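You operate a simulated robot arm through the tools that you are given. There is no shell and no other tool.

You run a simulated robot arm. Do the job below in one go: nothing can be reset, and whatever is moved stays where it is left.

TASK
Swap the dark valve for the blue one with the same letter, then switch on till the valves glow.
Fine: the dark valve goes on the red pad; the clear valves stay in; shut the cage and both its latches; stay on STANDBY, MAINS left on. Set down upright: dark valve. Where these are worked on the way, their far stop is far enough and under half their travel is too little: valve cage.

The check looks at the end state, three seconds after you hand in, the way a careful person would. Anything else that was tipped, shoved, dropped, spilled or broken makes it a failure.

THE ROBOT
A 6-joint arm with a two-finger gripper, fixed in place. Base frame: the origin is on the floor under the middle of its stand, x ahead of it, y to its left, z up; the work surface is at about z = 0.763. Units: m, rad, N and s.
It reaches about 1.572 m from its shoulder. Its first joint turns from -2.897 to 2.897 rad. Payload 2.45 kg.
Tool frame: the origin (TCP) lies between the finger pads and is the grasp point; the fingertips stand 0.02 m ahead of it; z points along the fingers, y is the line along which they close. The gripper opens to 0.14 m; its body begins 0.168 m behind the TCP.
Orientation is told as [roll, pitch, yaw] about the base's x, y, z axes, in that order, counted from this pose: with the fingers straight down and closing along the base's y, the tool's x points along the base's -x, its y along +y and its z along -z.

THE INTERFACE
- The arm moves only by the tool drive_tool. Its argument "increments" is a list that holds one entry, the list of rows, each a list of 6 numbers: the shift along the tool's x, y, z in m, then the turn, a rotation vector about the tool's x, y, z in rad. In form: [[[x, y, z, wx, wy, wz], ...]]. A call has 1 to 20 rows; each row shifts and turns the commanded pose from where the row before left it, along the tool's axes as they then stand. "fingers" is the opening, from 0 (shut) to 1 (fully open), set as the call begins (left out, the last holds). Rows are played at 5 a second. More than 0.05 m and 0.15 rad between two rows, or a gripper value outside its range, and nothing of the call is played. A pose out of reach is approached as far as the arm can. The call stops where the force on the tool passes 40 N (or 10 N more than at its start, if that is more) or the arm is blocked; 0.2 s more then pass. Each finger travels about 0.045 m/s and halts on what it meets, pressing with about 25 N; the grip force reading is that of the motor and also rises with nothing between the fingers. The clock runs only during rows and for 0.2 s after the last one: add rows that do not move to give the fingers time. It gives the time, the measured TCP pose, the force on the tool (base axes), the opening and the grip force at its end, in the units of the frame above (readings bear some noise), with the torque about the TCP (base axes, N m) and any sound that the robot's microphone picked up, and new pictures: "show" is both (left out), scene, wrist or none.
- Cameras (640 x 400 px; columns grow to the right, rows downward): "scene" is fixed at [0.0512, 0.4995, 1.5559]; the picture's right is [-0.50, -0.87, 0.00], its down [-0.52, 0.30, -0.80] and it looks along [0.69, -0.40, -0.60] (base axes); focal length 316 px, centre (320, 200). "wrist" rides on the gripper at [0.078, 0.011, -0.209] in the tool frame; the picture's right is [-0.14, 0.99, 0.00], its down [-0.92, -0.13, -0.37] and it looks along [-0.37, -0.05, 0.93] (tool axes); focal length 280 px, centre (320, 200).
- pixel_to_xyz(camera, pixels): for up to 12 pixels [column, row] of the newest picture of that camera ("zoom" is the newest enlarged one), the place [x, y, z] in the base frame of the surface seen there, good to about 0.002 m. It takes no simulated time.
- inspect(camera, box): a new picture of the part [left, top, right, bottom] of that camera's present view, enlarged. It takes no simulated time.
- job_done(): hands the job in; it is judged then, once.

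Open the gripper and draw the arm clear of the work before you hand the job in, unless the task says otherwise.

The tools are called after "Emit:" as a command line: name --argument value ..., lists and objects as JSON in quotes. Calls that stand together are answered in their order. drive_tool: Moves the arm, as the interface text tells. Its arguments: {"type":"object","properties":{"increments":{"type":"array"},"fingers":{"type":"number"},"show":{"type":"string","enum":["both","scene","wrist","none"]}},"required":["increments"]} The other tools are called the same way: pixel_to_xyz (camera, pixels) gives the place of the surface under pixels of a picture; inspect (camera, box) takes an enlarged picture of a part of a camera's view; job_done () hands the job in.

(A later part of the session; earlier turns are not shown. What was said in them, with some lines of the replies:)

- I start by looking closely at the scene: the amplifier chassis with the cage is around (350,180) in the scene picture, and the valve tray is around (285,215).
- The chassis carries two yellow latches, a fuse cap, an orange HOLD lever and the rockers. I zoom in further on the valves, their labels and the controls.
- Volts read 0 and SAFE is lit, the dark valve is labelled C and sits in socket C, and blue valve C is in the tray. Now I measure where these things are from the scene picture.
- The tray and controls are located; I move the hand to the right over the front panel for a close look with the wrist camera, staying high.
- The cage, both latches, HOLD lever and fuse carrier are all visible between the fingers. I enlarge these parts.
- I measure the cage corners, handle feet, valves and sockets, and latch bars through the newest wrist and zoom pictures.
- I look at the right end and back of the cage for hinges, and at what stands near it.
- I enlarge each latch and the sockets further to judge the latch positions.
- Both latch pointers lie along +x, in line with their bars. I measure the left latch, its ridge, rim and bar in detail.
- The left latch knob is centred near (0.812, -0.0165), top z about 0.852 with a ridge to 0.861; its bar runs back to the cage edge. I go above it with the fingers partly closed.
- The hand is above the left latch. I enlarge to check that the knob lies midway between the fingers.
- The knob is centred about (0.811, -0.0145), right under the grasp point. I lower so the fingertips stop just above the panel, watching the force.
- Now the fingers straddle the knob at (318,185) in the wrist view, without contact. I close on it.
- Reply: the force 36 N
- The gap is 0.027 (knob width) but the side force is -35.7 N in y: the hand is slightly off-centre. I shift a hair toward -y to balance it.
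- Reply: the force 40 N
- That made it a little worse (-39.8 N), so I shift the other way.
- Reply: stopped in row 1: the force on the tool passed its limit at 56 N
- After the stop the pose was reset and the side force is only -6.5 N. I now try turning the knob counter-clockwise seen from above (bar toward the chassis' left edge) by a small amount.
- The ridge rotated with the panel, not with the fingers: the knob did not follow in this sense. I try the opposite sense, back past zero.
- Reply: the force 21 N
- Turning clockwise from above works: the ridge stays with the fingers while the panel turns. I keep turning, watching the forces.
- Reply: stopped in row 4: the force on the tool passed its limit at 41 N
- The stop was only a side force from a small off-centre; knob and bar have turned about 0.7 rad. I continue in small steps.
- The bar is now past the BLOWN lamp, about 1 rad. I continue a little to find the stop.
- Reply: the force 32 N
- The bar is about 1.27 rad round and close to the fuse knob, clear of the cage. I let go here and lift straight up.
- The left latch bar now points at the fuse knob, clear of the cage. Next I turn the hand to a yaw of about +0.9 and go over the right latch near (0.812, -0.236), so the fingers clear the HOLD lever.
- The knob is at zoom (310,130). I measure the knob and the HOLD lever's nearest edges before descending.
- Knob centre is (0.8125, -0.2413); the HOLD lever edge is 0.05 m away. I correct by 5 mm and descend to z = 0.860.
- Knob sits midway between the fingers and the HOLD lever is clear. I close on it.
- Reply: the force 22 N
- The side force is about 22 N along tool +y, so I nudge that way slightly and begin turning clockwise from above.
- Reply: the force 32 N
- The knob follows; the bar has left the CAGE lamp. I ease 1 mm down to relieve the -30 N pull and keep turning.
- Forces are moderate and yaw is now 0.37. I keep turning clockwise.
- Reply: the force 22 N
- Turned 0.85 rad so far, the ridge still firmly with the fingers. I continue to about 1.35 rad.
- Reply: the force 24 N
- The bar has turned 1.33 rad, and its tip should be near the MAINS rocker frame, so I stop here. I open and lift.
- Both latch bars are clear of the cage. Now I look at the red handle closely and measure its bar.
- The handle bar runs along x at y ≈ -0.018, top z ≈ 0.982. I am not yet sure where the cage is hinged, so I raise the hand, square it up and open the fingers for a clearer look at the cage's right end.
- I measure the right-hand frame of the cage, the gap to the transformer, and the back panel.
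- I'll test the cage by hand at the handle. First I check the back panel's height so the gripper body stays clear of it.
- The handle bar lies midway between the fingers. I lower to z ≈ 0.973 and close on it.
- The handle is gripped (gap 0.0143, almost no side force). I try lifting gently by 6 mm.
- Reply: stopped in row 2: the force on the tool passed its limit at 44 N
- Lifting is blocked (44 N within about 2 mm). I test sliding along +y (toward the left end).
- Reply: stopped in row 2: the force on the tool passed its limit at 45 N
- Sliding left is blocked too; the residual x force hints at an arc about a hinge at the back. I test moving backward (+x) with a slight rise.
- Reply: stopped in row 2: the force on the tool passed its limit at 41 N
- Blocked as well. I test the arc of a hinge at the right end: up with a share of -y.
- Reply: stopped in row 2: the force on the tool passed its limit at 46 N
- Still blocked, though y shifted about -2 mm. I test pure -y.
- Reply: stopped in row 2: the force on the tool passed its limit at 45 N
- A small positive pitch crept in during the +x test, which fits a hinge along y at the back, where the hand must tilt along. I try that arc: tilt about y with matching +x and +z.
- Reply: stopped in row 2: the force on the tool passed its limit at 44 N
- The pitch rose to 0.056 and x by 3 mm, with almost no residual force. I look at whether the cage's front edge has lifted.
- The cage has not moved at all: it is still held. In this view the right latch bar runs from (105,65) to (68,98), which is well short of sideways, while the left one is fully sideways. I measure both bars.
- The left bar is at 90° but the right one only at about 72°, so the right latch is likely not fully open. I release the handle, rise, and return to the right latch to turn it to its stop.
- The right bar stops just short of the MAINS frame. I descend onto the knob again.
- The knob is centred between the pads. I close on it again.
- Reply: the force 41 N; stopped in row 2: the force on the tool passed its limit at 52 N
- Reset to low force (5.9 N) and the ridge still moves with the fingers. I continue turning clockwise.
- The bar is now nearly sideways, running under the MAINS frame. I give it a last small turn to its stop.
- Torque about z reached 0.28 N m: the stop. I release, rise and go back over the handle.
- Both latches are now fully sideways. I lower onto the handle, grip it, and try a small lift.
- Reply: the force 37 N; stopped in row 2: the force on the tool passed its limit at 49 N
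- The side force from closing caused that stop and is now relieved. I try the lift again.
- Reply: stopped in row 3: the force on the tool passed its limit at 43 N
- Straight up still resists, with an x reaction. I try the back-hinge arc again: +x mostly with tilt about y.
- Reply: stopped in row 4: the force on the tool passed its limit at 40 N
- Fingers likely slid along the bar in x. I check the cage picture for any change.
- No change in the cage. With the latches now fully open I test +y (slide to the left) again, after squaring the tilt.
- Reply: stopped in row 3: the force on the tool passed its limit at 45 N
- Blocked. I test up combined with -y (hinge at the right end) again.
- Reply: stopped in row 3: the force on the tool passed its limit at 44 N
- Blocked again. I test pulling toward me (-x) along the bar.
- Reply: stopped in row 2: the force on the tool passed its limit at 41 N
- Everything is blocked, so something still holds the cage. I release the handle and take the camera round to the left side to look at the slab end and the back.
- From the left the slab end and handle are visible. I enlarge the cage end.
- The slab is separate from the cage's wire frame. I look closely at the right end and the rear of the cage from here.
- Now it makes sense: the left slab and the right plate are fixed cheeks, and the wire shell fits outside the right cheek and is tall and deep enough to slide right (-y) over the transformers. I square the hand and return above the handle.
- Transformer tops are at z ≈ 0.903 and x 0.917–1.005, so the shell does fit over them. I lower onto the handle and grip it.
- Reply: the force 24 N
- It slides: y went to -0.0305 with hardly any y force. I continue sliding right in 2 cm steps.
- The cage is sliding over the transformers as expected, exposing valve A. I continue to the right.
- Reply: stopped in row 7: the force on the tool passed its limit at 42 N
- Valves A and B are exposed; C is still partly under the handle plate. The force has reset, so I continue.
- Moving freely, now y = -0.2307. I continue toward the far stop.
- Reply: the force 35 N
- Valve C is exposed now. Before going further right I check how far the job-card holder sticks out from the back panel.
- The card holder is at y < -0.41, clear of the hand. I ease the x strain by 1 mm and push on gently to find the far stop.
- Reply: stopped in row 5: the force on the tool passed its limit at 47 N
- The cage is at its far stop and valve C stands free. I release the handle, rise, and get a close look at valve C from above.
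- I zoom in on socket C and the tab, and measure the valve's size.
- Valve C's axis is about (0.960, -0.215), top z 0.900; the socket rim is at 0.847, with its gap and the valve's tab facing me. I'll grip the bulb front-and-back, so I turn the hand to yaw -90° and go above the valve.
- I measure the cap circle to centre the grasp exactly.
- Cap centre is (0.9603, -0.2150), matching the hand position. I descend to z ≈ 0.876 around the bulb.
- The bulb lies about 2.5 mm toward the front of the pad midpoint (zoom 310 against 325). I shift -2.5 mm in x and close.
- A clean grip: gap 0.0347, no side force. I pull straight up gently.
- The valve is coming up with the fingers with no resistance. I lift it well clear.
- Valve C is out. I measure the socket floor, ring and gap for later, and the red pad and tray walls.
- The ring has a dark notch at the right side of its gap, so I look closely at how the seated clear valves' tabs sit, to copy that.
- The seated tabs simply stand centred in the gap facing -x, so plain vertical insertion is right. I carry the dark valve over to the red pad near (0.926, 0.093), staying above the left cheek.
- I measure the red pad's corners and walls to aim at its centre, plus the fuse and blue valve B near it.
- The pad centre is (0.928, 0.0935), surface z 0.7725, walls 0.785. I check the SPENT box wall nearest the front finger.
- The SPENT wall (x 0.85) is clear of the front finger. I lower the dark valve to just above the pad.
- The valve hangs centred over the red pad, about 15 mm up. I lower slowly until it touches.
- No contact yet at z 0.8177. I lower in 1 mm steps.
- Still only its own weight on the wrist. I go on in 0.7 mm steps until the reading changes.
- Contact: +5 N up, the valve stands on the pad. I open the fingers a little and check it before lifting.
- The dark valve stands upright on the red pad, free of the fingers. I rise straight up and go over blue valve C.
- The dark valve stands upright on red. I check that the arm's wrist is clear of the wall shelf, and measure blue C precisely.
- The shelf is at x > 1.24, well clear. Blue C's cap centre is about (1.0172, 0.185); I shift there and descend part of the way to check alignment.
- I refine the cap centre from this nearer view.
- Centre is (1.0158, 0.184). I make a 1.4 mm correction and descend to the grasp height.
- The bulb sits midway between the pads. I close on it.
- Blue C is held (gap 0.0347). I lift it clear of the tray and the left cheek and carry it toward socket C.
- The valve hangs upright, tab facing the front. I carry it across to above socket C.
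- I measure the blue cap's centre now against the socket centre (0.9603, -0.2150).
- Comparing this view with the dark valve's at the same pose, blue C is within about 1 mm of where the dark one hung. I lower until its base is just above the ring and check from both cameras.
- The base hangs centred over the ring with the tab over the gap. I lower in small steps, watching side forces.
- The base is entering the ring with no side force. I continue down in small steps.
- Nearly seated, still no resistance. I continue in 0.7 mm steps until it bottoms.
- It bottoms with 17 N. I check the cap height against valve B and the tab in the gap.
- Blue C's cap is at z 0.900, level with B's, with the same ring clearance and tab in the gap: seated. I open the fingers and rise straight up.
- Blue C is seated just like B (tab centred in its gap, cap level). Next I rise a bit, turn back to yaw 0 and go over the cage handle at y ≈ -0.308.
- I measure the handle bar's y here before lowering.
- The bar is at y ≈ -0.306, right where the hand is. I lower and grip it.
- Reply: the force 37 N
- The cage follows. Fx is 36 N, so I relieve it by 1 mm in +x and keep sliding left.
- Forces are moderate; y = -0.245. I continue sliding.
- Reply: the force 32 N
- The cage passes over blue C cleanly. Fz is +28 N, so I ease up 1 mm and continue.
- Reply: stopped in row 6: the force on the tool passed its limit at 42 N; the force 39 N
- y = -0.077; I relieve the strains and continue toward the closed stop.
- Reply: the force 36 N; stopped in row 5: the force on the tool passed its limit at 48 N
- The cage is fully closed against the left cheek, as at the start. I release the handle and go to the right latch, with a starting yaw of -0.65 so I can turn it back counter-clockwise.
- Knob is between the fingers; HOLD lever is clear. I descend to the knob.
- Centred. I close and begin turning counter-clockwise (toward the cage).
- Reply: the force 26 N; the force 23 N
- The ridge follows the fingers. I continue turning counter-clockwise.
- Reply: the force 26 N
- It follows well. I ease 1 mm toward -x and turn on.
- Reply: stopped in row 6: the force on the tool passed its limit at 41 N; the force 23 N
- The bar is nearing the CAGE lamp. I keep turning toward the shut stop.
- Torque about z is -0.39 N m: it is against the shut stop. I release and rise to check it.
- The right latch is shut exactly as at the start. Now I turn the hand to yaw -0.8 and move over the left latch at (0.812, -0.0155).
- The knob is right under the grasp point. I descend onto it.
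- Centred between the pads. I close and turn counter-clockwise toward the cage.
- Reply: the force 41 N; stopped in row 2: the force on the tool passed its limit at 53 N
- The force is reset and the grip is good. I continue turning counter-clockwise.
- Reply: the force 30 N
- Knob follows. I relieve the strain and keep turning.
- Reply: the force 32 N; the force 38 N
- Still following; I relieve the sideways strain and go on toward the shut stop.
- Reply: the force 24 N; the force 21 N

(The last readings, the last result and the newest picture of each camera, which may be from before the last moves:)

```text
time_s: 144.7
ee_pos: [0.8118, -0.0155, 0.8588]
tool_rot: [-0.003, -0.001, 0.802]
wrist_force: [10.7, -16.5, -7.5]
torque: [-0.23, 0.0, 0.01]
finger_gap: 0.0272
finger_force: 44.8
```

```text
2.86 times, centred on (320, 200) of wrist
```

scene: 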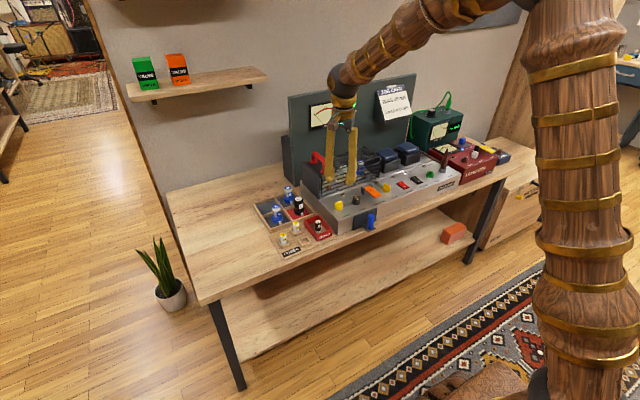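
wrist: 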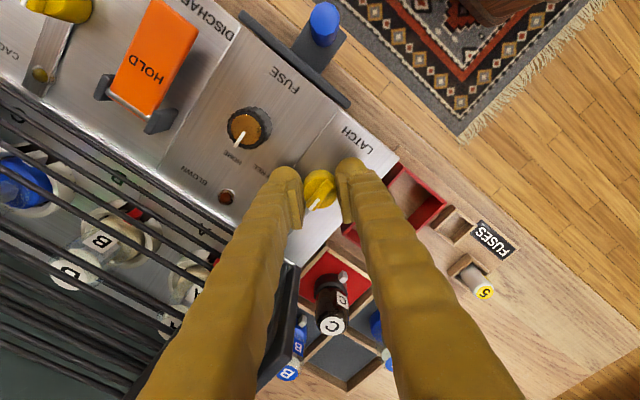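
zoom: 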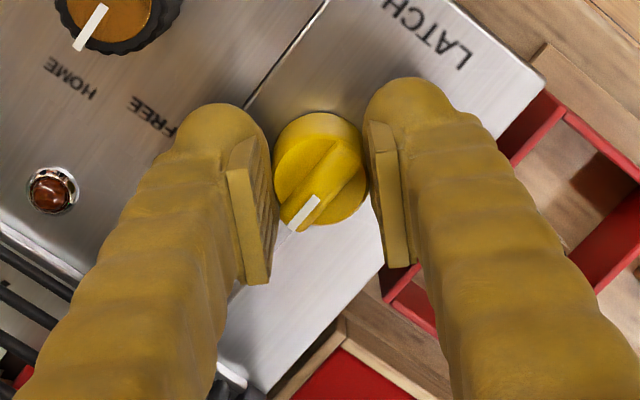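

Not at the stop yet (torque near zero). I add a bit more turn.

Emit:
drive_tool --increments '[[[0, 0, 0, 0, 0, -0.05], [0, 0, 0, 0, 0, -0.05], [0, 0, 0, 0, 0, 0]]]' --show "none"

Emit:
drive_tool --increments '[[[0, 0, 0, 0, 0, -0.04], [0, 0, 0, 0, 0, 0]]]' --show "wrist"

Emit:
inspect --camera "wrist" --box '[220, 130, 420, 270]'

```text
time_s: 145.5
ee_pos: [0.8103, -0.0161, 0.8588]
tool_rot: [-0.003, -0.001, 0.901]
wrist_force: [20.1, -13.0, 2.3]
torque: [-0.02, -0.22, -0.56]
finger_gap: 0.0272
finger_force: 45.2
```

```text
time_s: 146.1
ee_pos: [0.8111, -0.0167, 0.858]
tool_rot: [-0.003, 0.0, 0.941]
wrist_force: [31.1, -15.5, -3.0]
torque: [0.03, -0.35, -0.81]
finger_gap: 0.0271
finger_force: 45.0
```

wrist: 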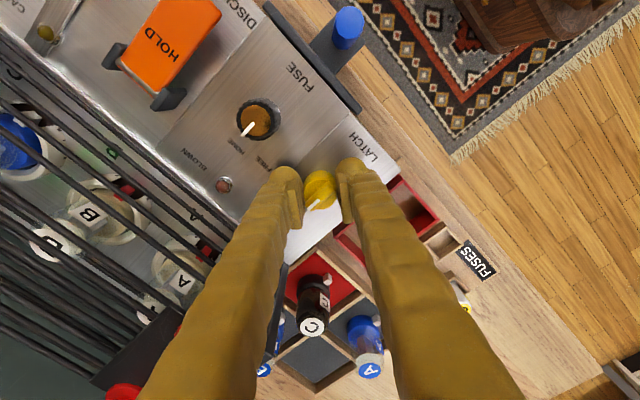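

```text
2.86 times, centred on (320, 200) of wrist
```

zoom: 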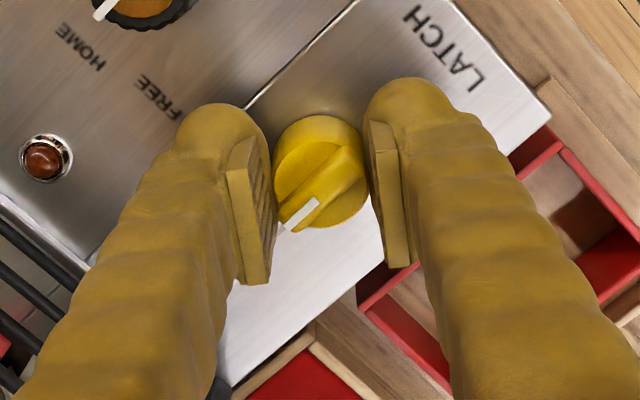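

The torque is -0.8 N m: the left latch is hard against its shut stop. I release, rise and check both latches.

Emit:
drive_tool --increments '[[[0, 0, 0, 0, 0, 0], [0, 0, 0, 0, 0, 0], [0, 0, 0, 0, 0, 0], [0, 0, -0.03, 0, 0, 0], [0, 0, -0.04, 0, 0, 0], [0, 0, -0.04, 0, 0, 0], [0, 0, -0.03, 0, 0, 0.1345], [0, 0, 0, 0, 0, 0.1345], [0, 0, 0, 0, 0, 0.1345], [0, 0, 0, 0, 0, 0.1345], [0, 0, 0, 0, 0, 0.1345], [0, 0, 0, 0, 0, 0.1345], [0, 0, 0, 0, 0, 0.1345], [0, 0, 0, 0, 0, 0]]]' --fingers 0.31 --show "both"

Emit:
inspect --camera "scene" --box '[320, 160, 430, 225]'

Emit:
inspect --camera "wrist" --box '[120, 90, 400, 260]'

```text
time_s: 149.1
ee_pos: [0.81, -0.0158, 0.9984]
tool_rot: [0.0, 0.001, -0.001]
wrist_force: [0.0, 0.0, -0.9]
torque: [0.0, -0.01, -0.02]
finger_gap: 0.0435
finger_force: 0.1
```

scene: 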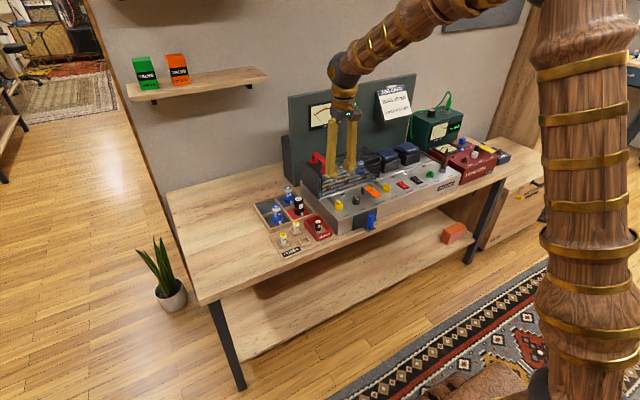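
wrist: 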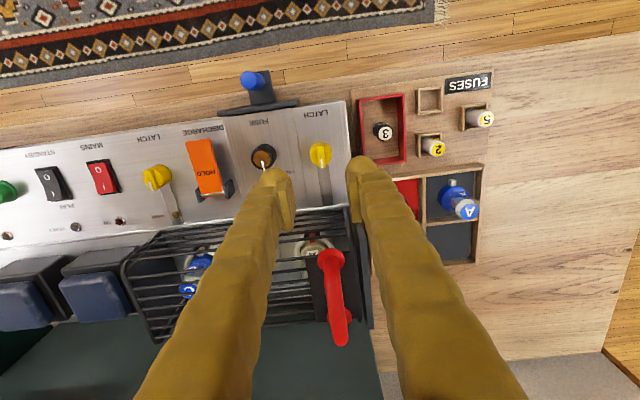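

```text
5.82 times, centred on (375, 192) of scene
```

zoom: 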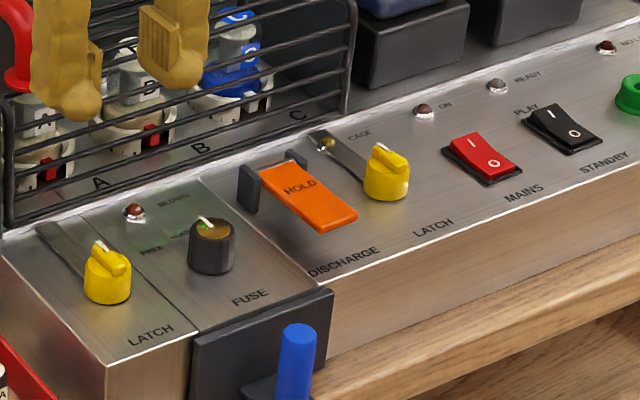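

```text
2.29 times, centred on (260, 175) of wrist
```

zoom: 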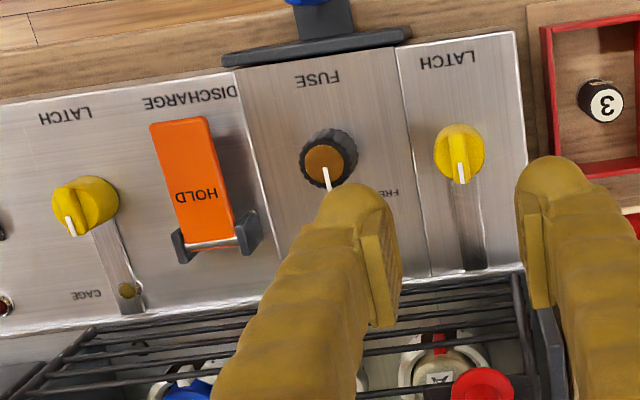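

Both latches are shut as at the start. Now the MAINS rocker: I measure which end stands up.

Emit:
inspect --camera "scene" --box '[390, 172, 425, 197]'

Emit:
pixel_to_xyz --camera "zoom" --pixels '[[200, 125], [215, 155], [235, 185], [255, 215], [270, 235], [185, 110], [160, 150], [290, 200], [210, 230], [350, 60], [385, 100], [420, 150]]'

Emit:
inspect --camera "wrist" --box '[20, 140, 140, 220]'

```text
16.00 times, centred on (408, 184) of scene
```

zoom: 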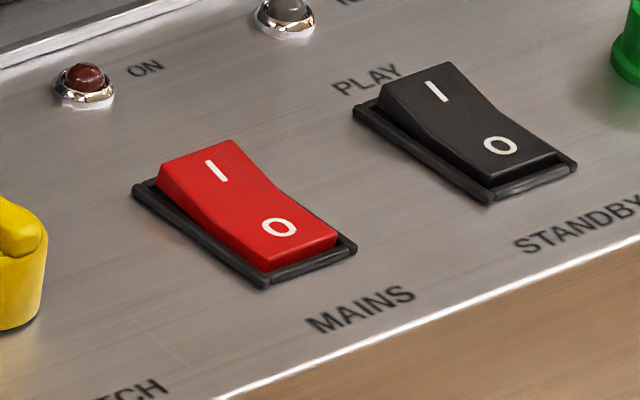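

```text
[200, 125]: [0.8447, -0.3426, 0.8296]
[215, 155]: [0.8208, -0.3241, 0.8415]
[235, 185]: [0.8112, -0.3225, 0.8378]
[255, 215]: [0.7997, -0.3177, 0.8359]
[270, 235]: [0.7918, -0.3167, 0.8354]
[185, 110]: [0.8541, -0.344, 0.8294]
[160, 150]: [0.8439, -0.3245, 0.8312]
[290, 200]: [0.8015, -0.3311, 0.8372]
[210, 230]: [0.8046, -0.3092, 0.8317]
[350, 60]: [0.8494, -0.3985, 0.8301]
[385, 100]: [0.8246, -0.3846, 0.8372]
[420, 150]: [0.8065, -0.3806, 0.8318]
```

```text
5.00 times, centred on (80, 180) of wrist
```

zoom: 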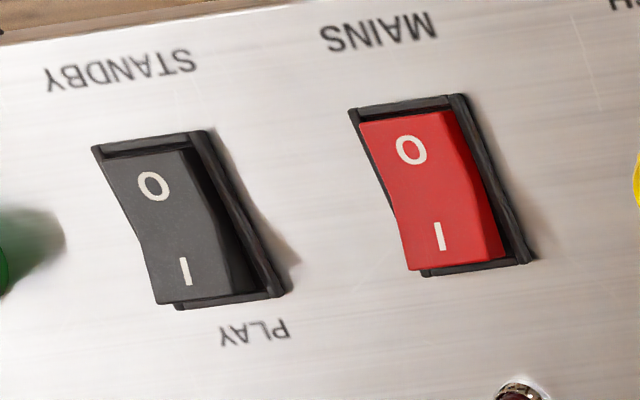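

MAINS is off: the rear "I" end stands up (z ≈ 0.842), the front "O" end is down; the black switch is on STANDBY (front down) and I leave it. With the fingers shut I go above the MAINS "I" end at about (0.823, -0.3225).

Emit:
drive_tool --increments '[[[-0.0016, -0.0383, 0, 0, 0, 0], [-0.0016, -0.0383, 0, 0, 0, 0], [-0.0016, -0.0383, 0, 0, 0, 0], [-0.0016, -0.0383, 0, 0, 0, 0], [-0.0016, -0.0383, 0, 0, 0, 0], [-0.0016, -0.0383, 0, 0, 0, 0], [-0.0016, -0.0383, 0, 0, 0, 0], [-0.0016, -0.0383, 0, 0, 0, 0], [0, 0, 0.03, 0, 0, 0], [0, 0, 0.03, 0, 0, 0], [0, 0, 0.025, 0, 0, 0], [0, 0, 0, 0, 0, 0], [0, 0, 0, 0, 0, 0]]]' --fingers 0.0 --show "both"

Emit:
inspect --camera "wrist" --box '[240, 120, 400, 250]'

Emit:
inspect --camera "scene" --box '[375, 150, 435, 205]'

```text
time_s: 151.9
ee_pos: [0.8231, -0.3207, 0.9109]
tool_rot: [-0.002, 0.0, -0.001]
wrist_force: [0.9, -0.1, -0.6]
torque: [-0.03, 0.03, 0.0]
finger_gap: 0.0
finger_force: 25.3
```

scene: 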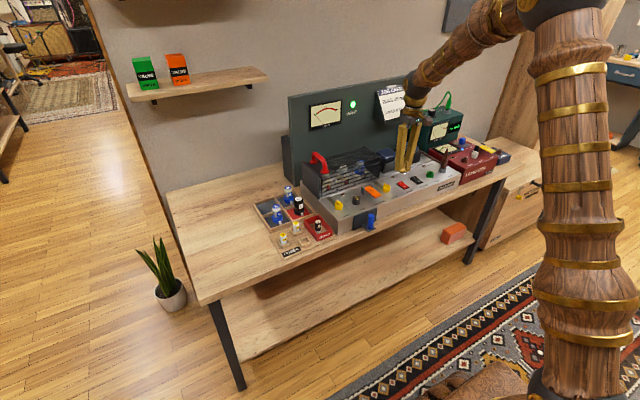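
wrist: 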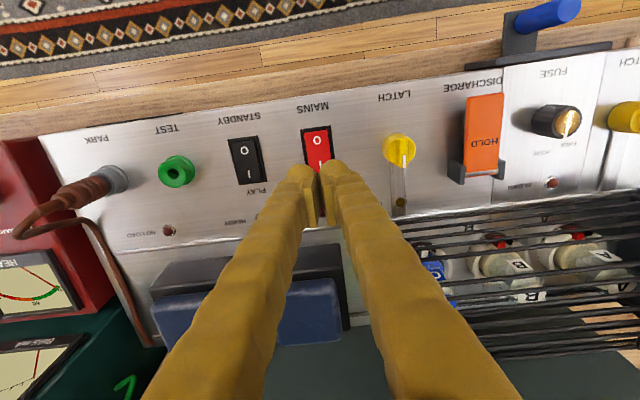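

```text
3.08 times, centred on (320, 185) of wrist
```

zoom: 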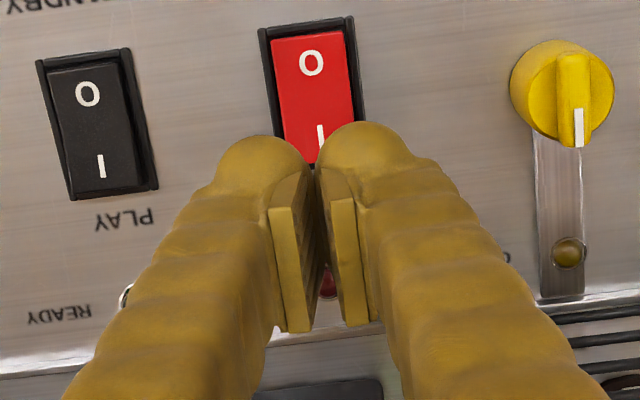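

```text
7.27 times, centred on (405, 178) of scene
```

zoom: 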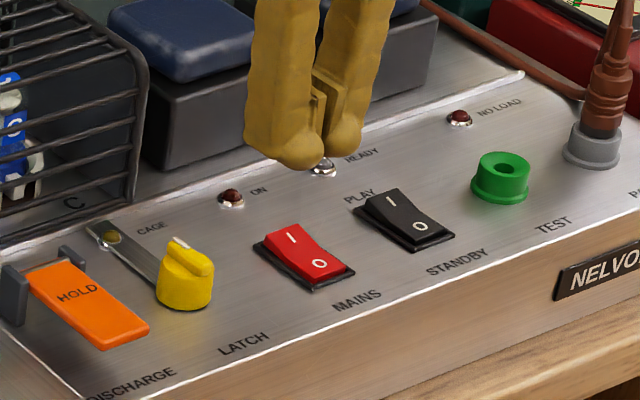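

I measure the visible part of the MAINS rocker for a last alignment check.

Emit:
pixel_to_xyz --camera "zoom" --pixels '[[300, 230], [285, 240], [320, 265], [265, 230], [330, 285], [350, 270], [258, 245], [310, 285], [295, 225], [275, 225]]'

Emit:
pixel_to_xyz --camera "wrist" --pixels '[[317, 140], [310, 150], [328, 150], [318, 155], [319, 164], [306, 133], [331, 130], [304, 145], [333, 145]]'

```text
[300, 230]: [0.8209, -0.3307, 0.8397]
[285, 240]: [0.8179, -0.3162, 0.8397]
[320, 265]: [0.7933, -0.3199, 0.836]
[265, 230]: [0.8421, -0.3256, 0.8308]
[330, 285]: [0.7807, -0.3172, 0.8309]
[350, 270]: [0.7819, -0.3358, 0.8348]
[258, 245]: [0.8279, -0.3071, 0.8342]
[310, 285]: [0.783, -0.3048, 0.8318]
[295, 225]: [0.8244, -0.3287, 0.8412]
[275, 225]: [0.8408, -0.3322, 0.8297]
```

```text
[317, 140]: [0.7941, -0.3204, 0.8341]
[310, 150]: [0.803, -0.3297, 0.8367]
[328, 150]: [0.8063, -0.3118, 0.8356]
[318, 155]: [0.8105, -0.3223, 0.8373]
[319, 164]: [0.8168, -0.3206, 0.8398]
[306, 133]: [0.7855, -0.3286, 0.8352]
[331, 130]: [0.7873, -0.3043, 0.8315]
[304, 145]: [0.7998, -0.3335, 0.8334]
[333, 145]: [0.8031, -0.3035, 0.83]
```

The rocker's centre line is y ≈ -0.3205, so the fingertips are right over its "I" end. I descend to just above and then press gently.

Emit:
drive_tool --increments '[[[0, 0.001, 0.02, 0, 0, 0], [0, 0, 0.02, 0, 0, 0], [0, 0, 0, 0, 0, 0]]]' --show "none"

Emit:
drive_tool --increments '[[[0, 0, 0.003, 0, 0, 0], [0, 0, 0.003, 0, 0, 0], [0, 0, 0.002, 0, 0, 0], [0, 0, 0.002, 0, 0, 0], [0, 0, 0, 0, 0, 0]]]' --show "scene"

Emit:
inspect --camera "scene" --box '[375, 150, 435, 205]'

```text
time_s: 152.7
ee_pos: [0.8247, -0.3218, 0.8714]
tool_rot: [-0.002, 0.001, -0.002]
wrist_force: [0.3, -0.7, 1.1]
torque: [0.0, -0.01, -0.05]
finger_gap: 0.0002
finger_force: 25.2
```

```text
time_s: 153.9
ee_pos: [0.8248, -0.3216, 0.8641]
tool_rot: [0.0, 0.0, 0.0]
wrist_force: [0.1, 1.2, -1.0]
torque: [0.0, -0.01, 0.01]
finger_gap: 0.0001
finger_force: 25.2
```

scene: 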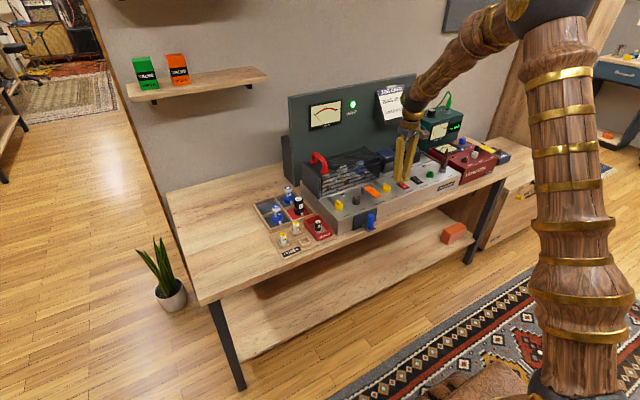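

```text
7.27 times, centred on (405, 178) of scene
```

zoom: 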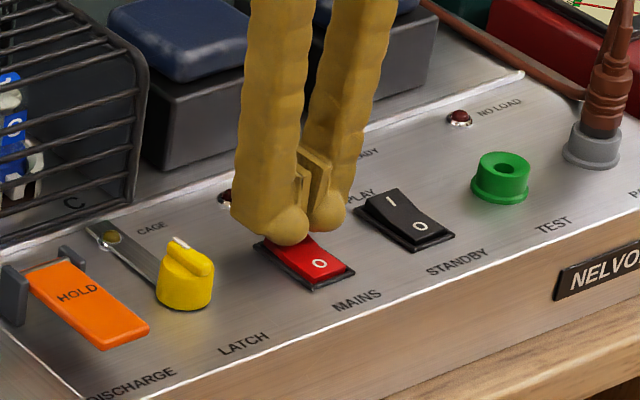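

The tips are just over the "I" end without contact. I press down in 2 mm steps.

Emit:
drive_tool --increments '[[[0, 0, 0.002, 0, 0, 0], [0, 0, 0.002, 0, 0, 0], [0, 0, 0.002, 0, 0, 0], [0, 0, 0, 0, 0, 0]]]' --show "scene"

Emit:
inspect --camera "scene" --box '[375, 150, 435, 205]'

```text
time_s: 154.9
ee_pos: [0.8234, -0.3212, 0.8576]
tool_rot: [-0.001, 0.0, 0.0]
wrist_force: [-0.6, -0.3, 4.5]
torque: [-0.02, 0.1, 0.02]
finger_gap: 0.0058
finger_force: 29.2
```

scene: 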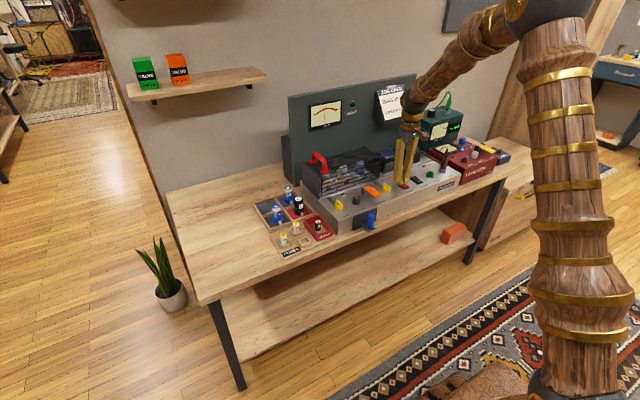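

```text
7.27 times, centred on (405, 178) of scene
```

zoom: 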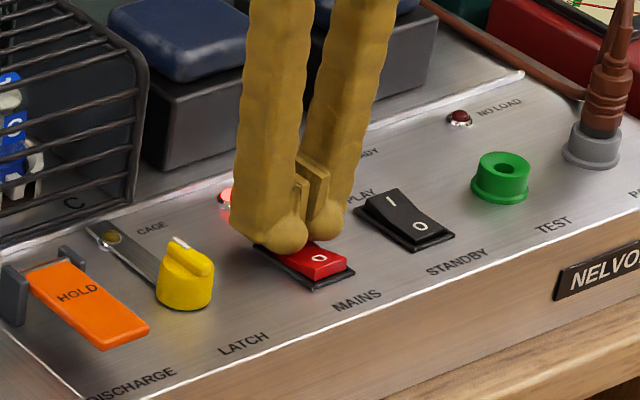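

The rocker has tipped: the ON lamp is lit red and SAFE has gone out. I lift straight off and look.

Emit:
drive_tool --increments '[[[0, 0, -0.01, 0, 0, 0], [0, 0, -0.03, 0, 0, 0], [0, 0, -0.04, 0, 0, 0], [0, 0, -0.04, 0, 0, 0], [0.04, 0, -0.02, 0, 0, 0], [0.04, 0, 0, 0, 0, 0], [0.04, 0, 0, 0, 0, 0], [0, 0, 0, 0, 0, 0]]]' --fingers 0.0 --show "both"

Emit:
inspect --camera "scene" --box '[300, 140, 440, 225]'

Emit:
inspect --camera "scene" --box '[285, 75, 425, 160]'

```text
time_s: 156.7
ee_pos: [0.7025, -0.3223, 0.9984]
tool_rot: [-0.001, 0.0, 0.0]
wrist_force: [0.1, 0.8, -0.5]
torque: [0.01, 0.0, -0.02]
finger_gap: 0.0
finger_force: 29.7
```

scene: 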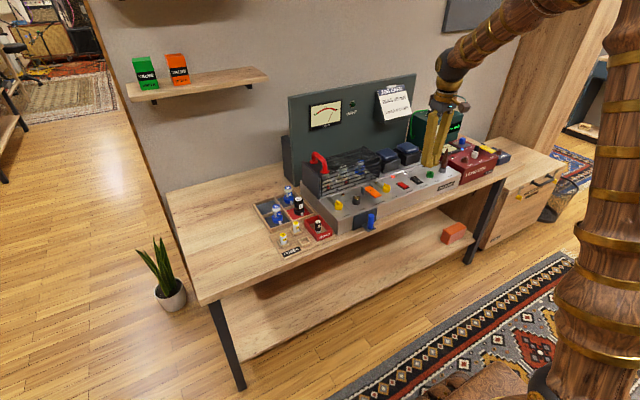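
wrist: 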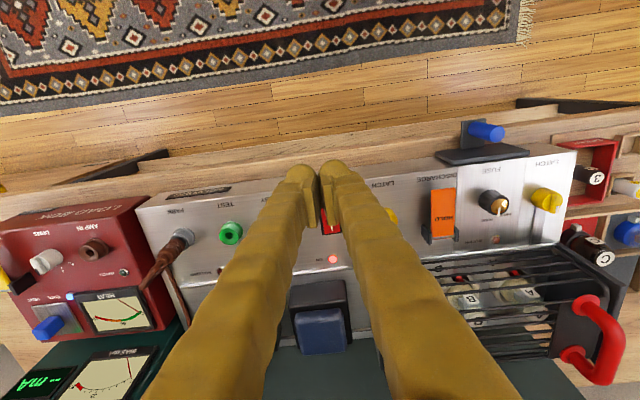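

```text
4.57 times, centred on (370, 182) of scene
```

zoom: 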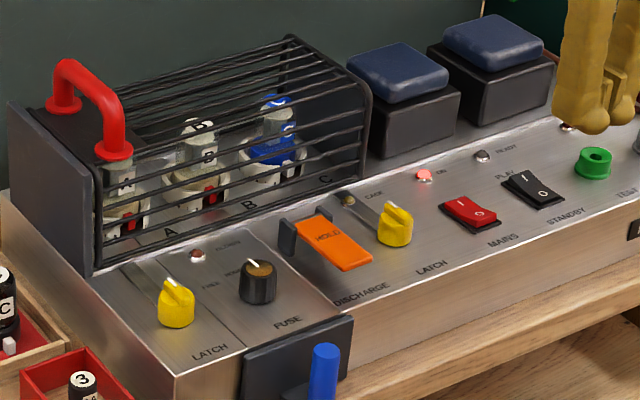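

```text
4.57 times, centred on (355, 118) of scene
```

zoom: 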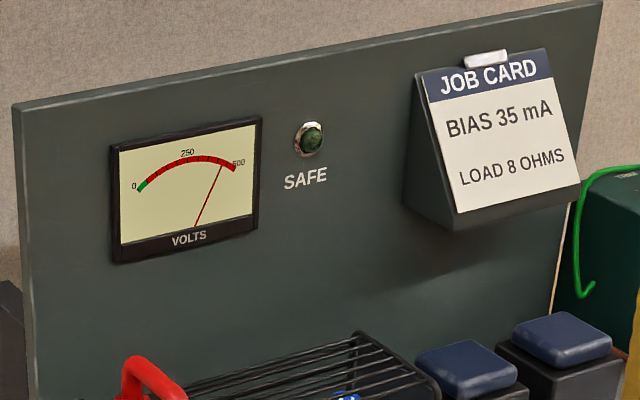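

MAINS is on: ON lamp lit, volts at about 430, BLOWN dark. I let the clock run for the valves to warm up, opening the gripper meanwhile and backing off.

Emit:
drive_tool --increments '[[[0.03, 0, -0.03, 0, 0, 0], [0.03, 0, -0.03, 0, 0, 0], [0, 0, 0, 0, 0, 0], [0, 0, 0, 0, 0, 0], [0, 0, 0, 0, 0, 0], [0, 0, 0, 0, 0, 0], [0, 0, 0, 0, 0, 0], [0, 0, 0, 0, 0, 0], [0, 0, 0, 0, 0, 0], [0, 0, 0, 0, 0, 0], [0, 0, 0, 0, 0, 0], [0, 0, 0, 0, 0, 0], [0, 0, 0, 0, 0, 0], [0, 0, 0, 0, 0, 0], [0, 0, 0, 0, 0, 0], [0, 0, 0, 0, 0, 0], [0, 0, 0, 0, 0, 0], [0, 0, 0, 0, 0, 0], [0, 0, 0, 0, 0, 0], [0, 0, 0, 0, 0, 0]]]' --fingers 0.5 --show "scene"

Emit:
inspect --camera "scene" --box '[300, 140, 440, 225]'

Emit:
inspect --camera "scene" --box '[305, 145, 385, 195]'

```text
time_s: 160.9
ee_pos: [0.6426, -0.3223, 1.0566]
tool_rot: [-0.001, -0.001, 0.0]
wrist_force: [-0.3, 0.0, 0.0]
torque: [0.0, -0.02, 0.01]
finger_gap: 0.0701
finger_force: 0.1
```

scene: 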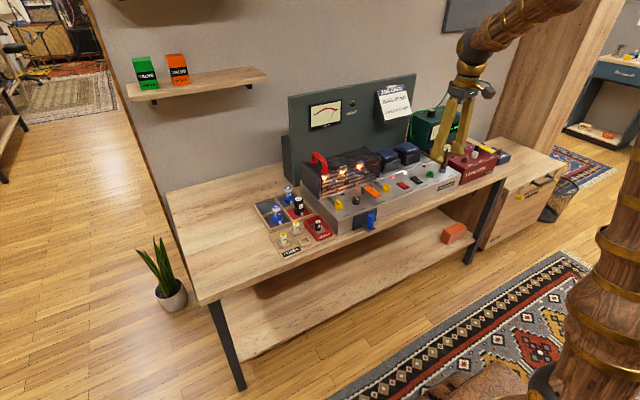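

```text
4.57 times, centred on (370, 182) of scene
```

zoom: 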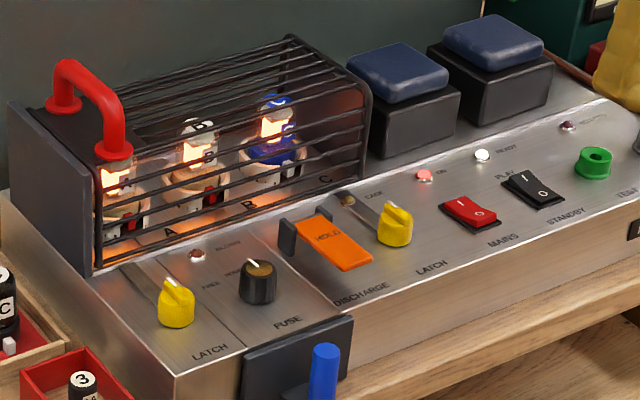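

```text
8.00 times, centred on (345, 170) of scene
```

zoom: 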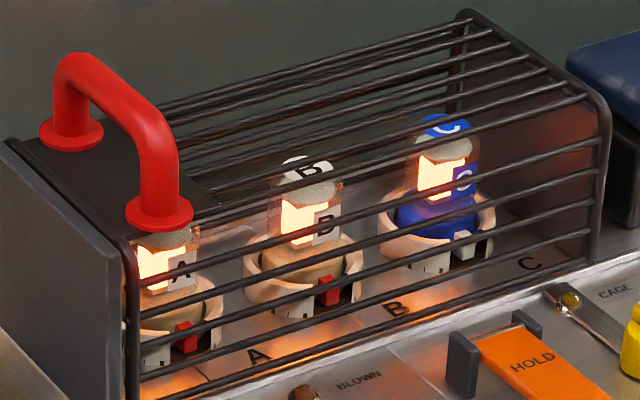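

All three valves glow and READY is lit, switch still on STANDBY. I open the gripper fully, draw the arm back and up, and check the tray, fuses and the rest once more.

Emit:
drive_tool --increments '[[[0.03, 0, -0.03, 0, 0, 0], [0.03, 0, -0.03, 0, 0, 0], [0.03, 0, -0.03, 0, 0, 0], [0, 0, 0, 0, 0, 0], [0, 0, 0, 0, 0, 0], [0, 0, 0, 0, 0, 0]]]' --fingers 1.0 --show "both"

Emit:
inspect --camera "scene" --box '[240, 170, 360, 260]'

Emit:
inspect --camera "scene" --box '[325, 165, 465, 235]'

Emit:
inspect --camera "scene" --box '[360, 70, 560, 195]'

```text
time_s: 162.3
ee_pos: [0.5541, -0.3221, 1.1472]
tool_rot: [-0.002, 0.001, -0.002]
wrist_force: [-0.4, -0.4, -0.1]
torque: [-0.01, -0.01, 0.01]
finger_gap: 0.1398
finger_force: 0.1
```

scene: 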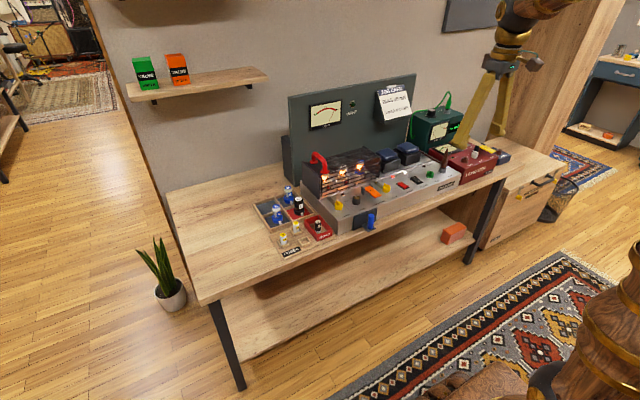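
wrist: 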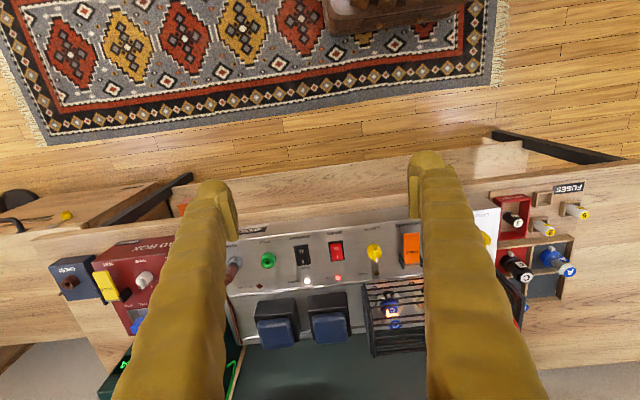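

```text
4.44 times, centred on (300, 215) of scene
```

zoom: 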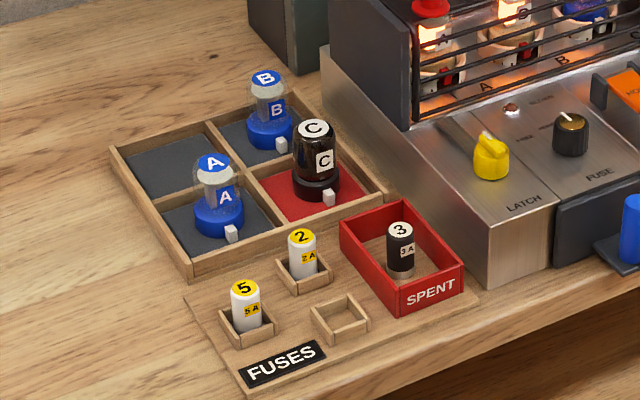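

```text
4.57 times, centred on (395, 200) of scene
```

zoom: 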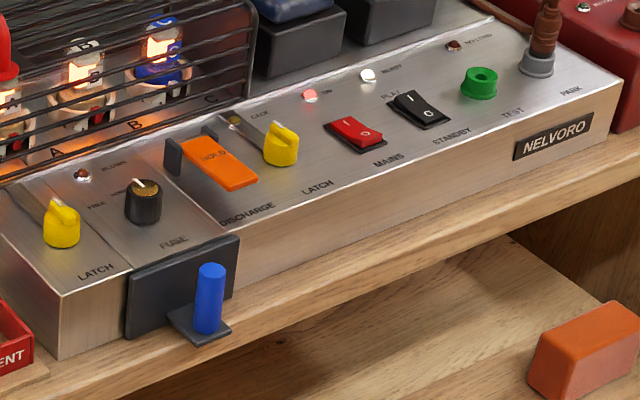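

```text
3.20 times, centred on (460, 132) of scene
```

zoom: 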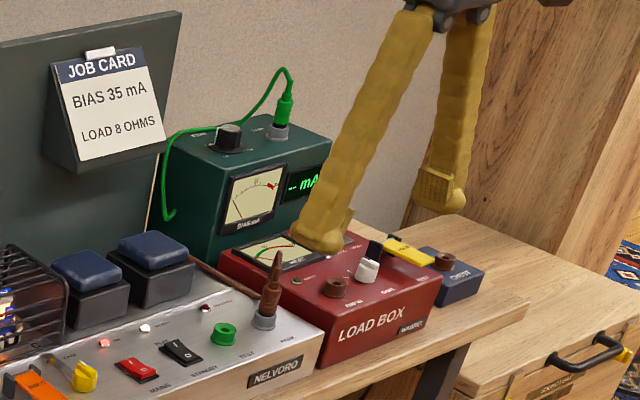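

All the end conditions are met:
- **Dark valve:** C stands upright on the red pad.
- **Blue valve:** C is seated, with clear A and B left in their sockets.
- **Cage:** shut, with both latches closed.
- **Power:** MAINS is on and the black switch stays on STANDBY. READY is lit and all three valves glow.
- **Arm:** the gripper is open and drawn clear of the work.

I hand the job in.

Emit:
job_done

```text
The job is handed in.
```

The valve swap is finished and handed in. All three valves were glowing in the last pictures before hand-in; I got no verdict back from the check.

- **Dark valve:** C is out of its socket and stands upright on the red pad.
- **Blue valve:** C is in its place, seated level with the clear valves. Clear A and B stayed in.
- **Cage:** it slides sideways over the transformers rather than lifting. It is shut again, and both latches are turned back to their stops.
- **Power:** MAINS is on and the black switch is still on STANDBY. The ON and READY lamps are lit and BLOWN is dark.

Before I worked out the slide direction, I pulled and pushed on the cage handle in other directions. Those pulls stopped at about 40–50 N and nothing visibly moved or bent. The fuses, the other blue valves and the rest of the bench look as they did at the start.
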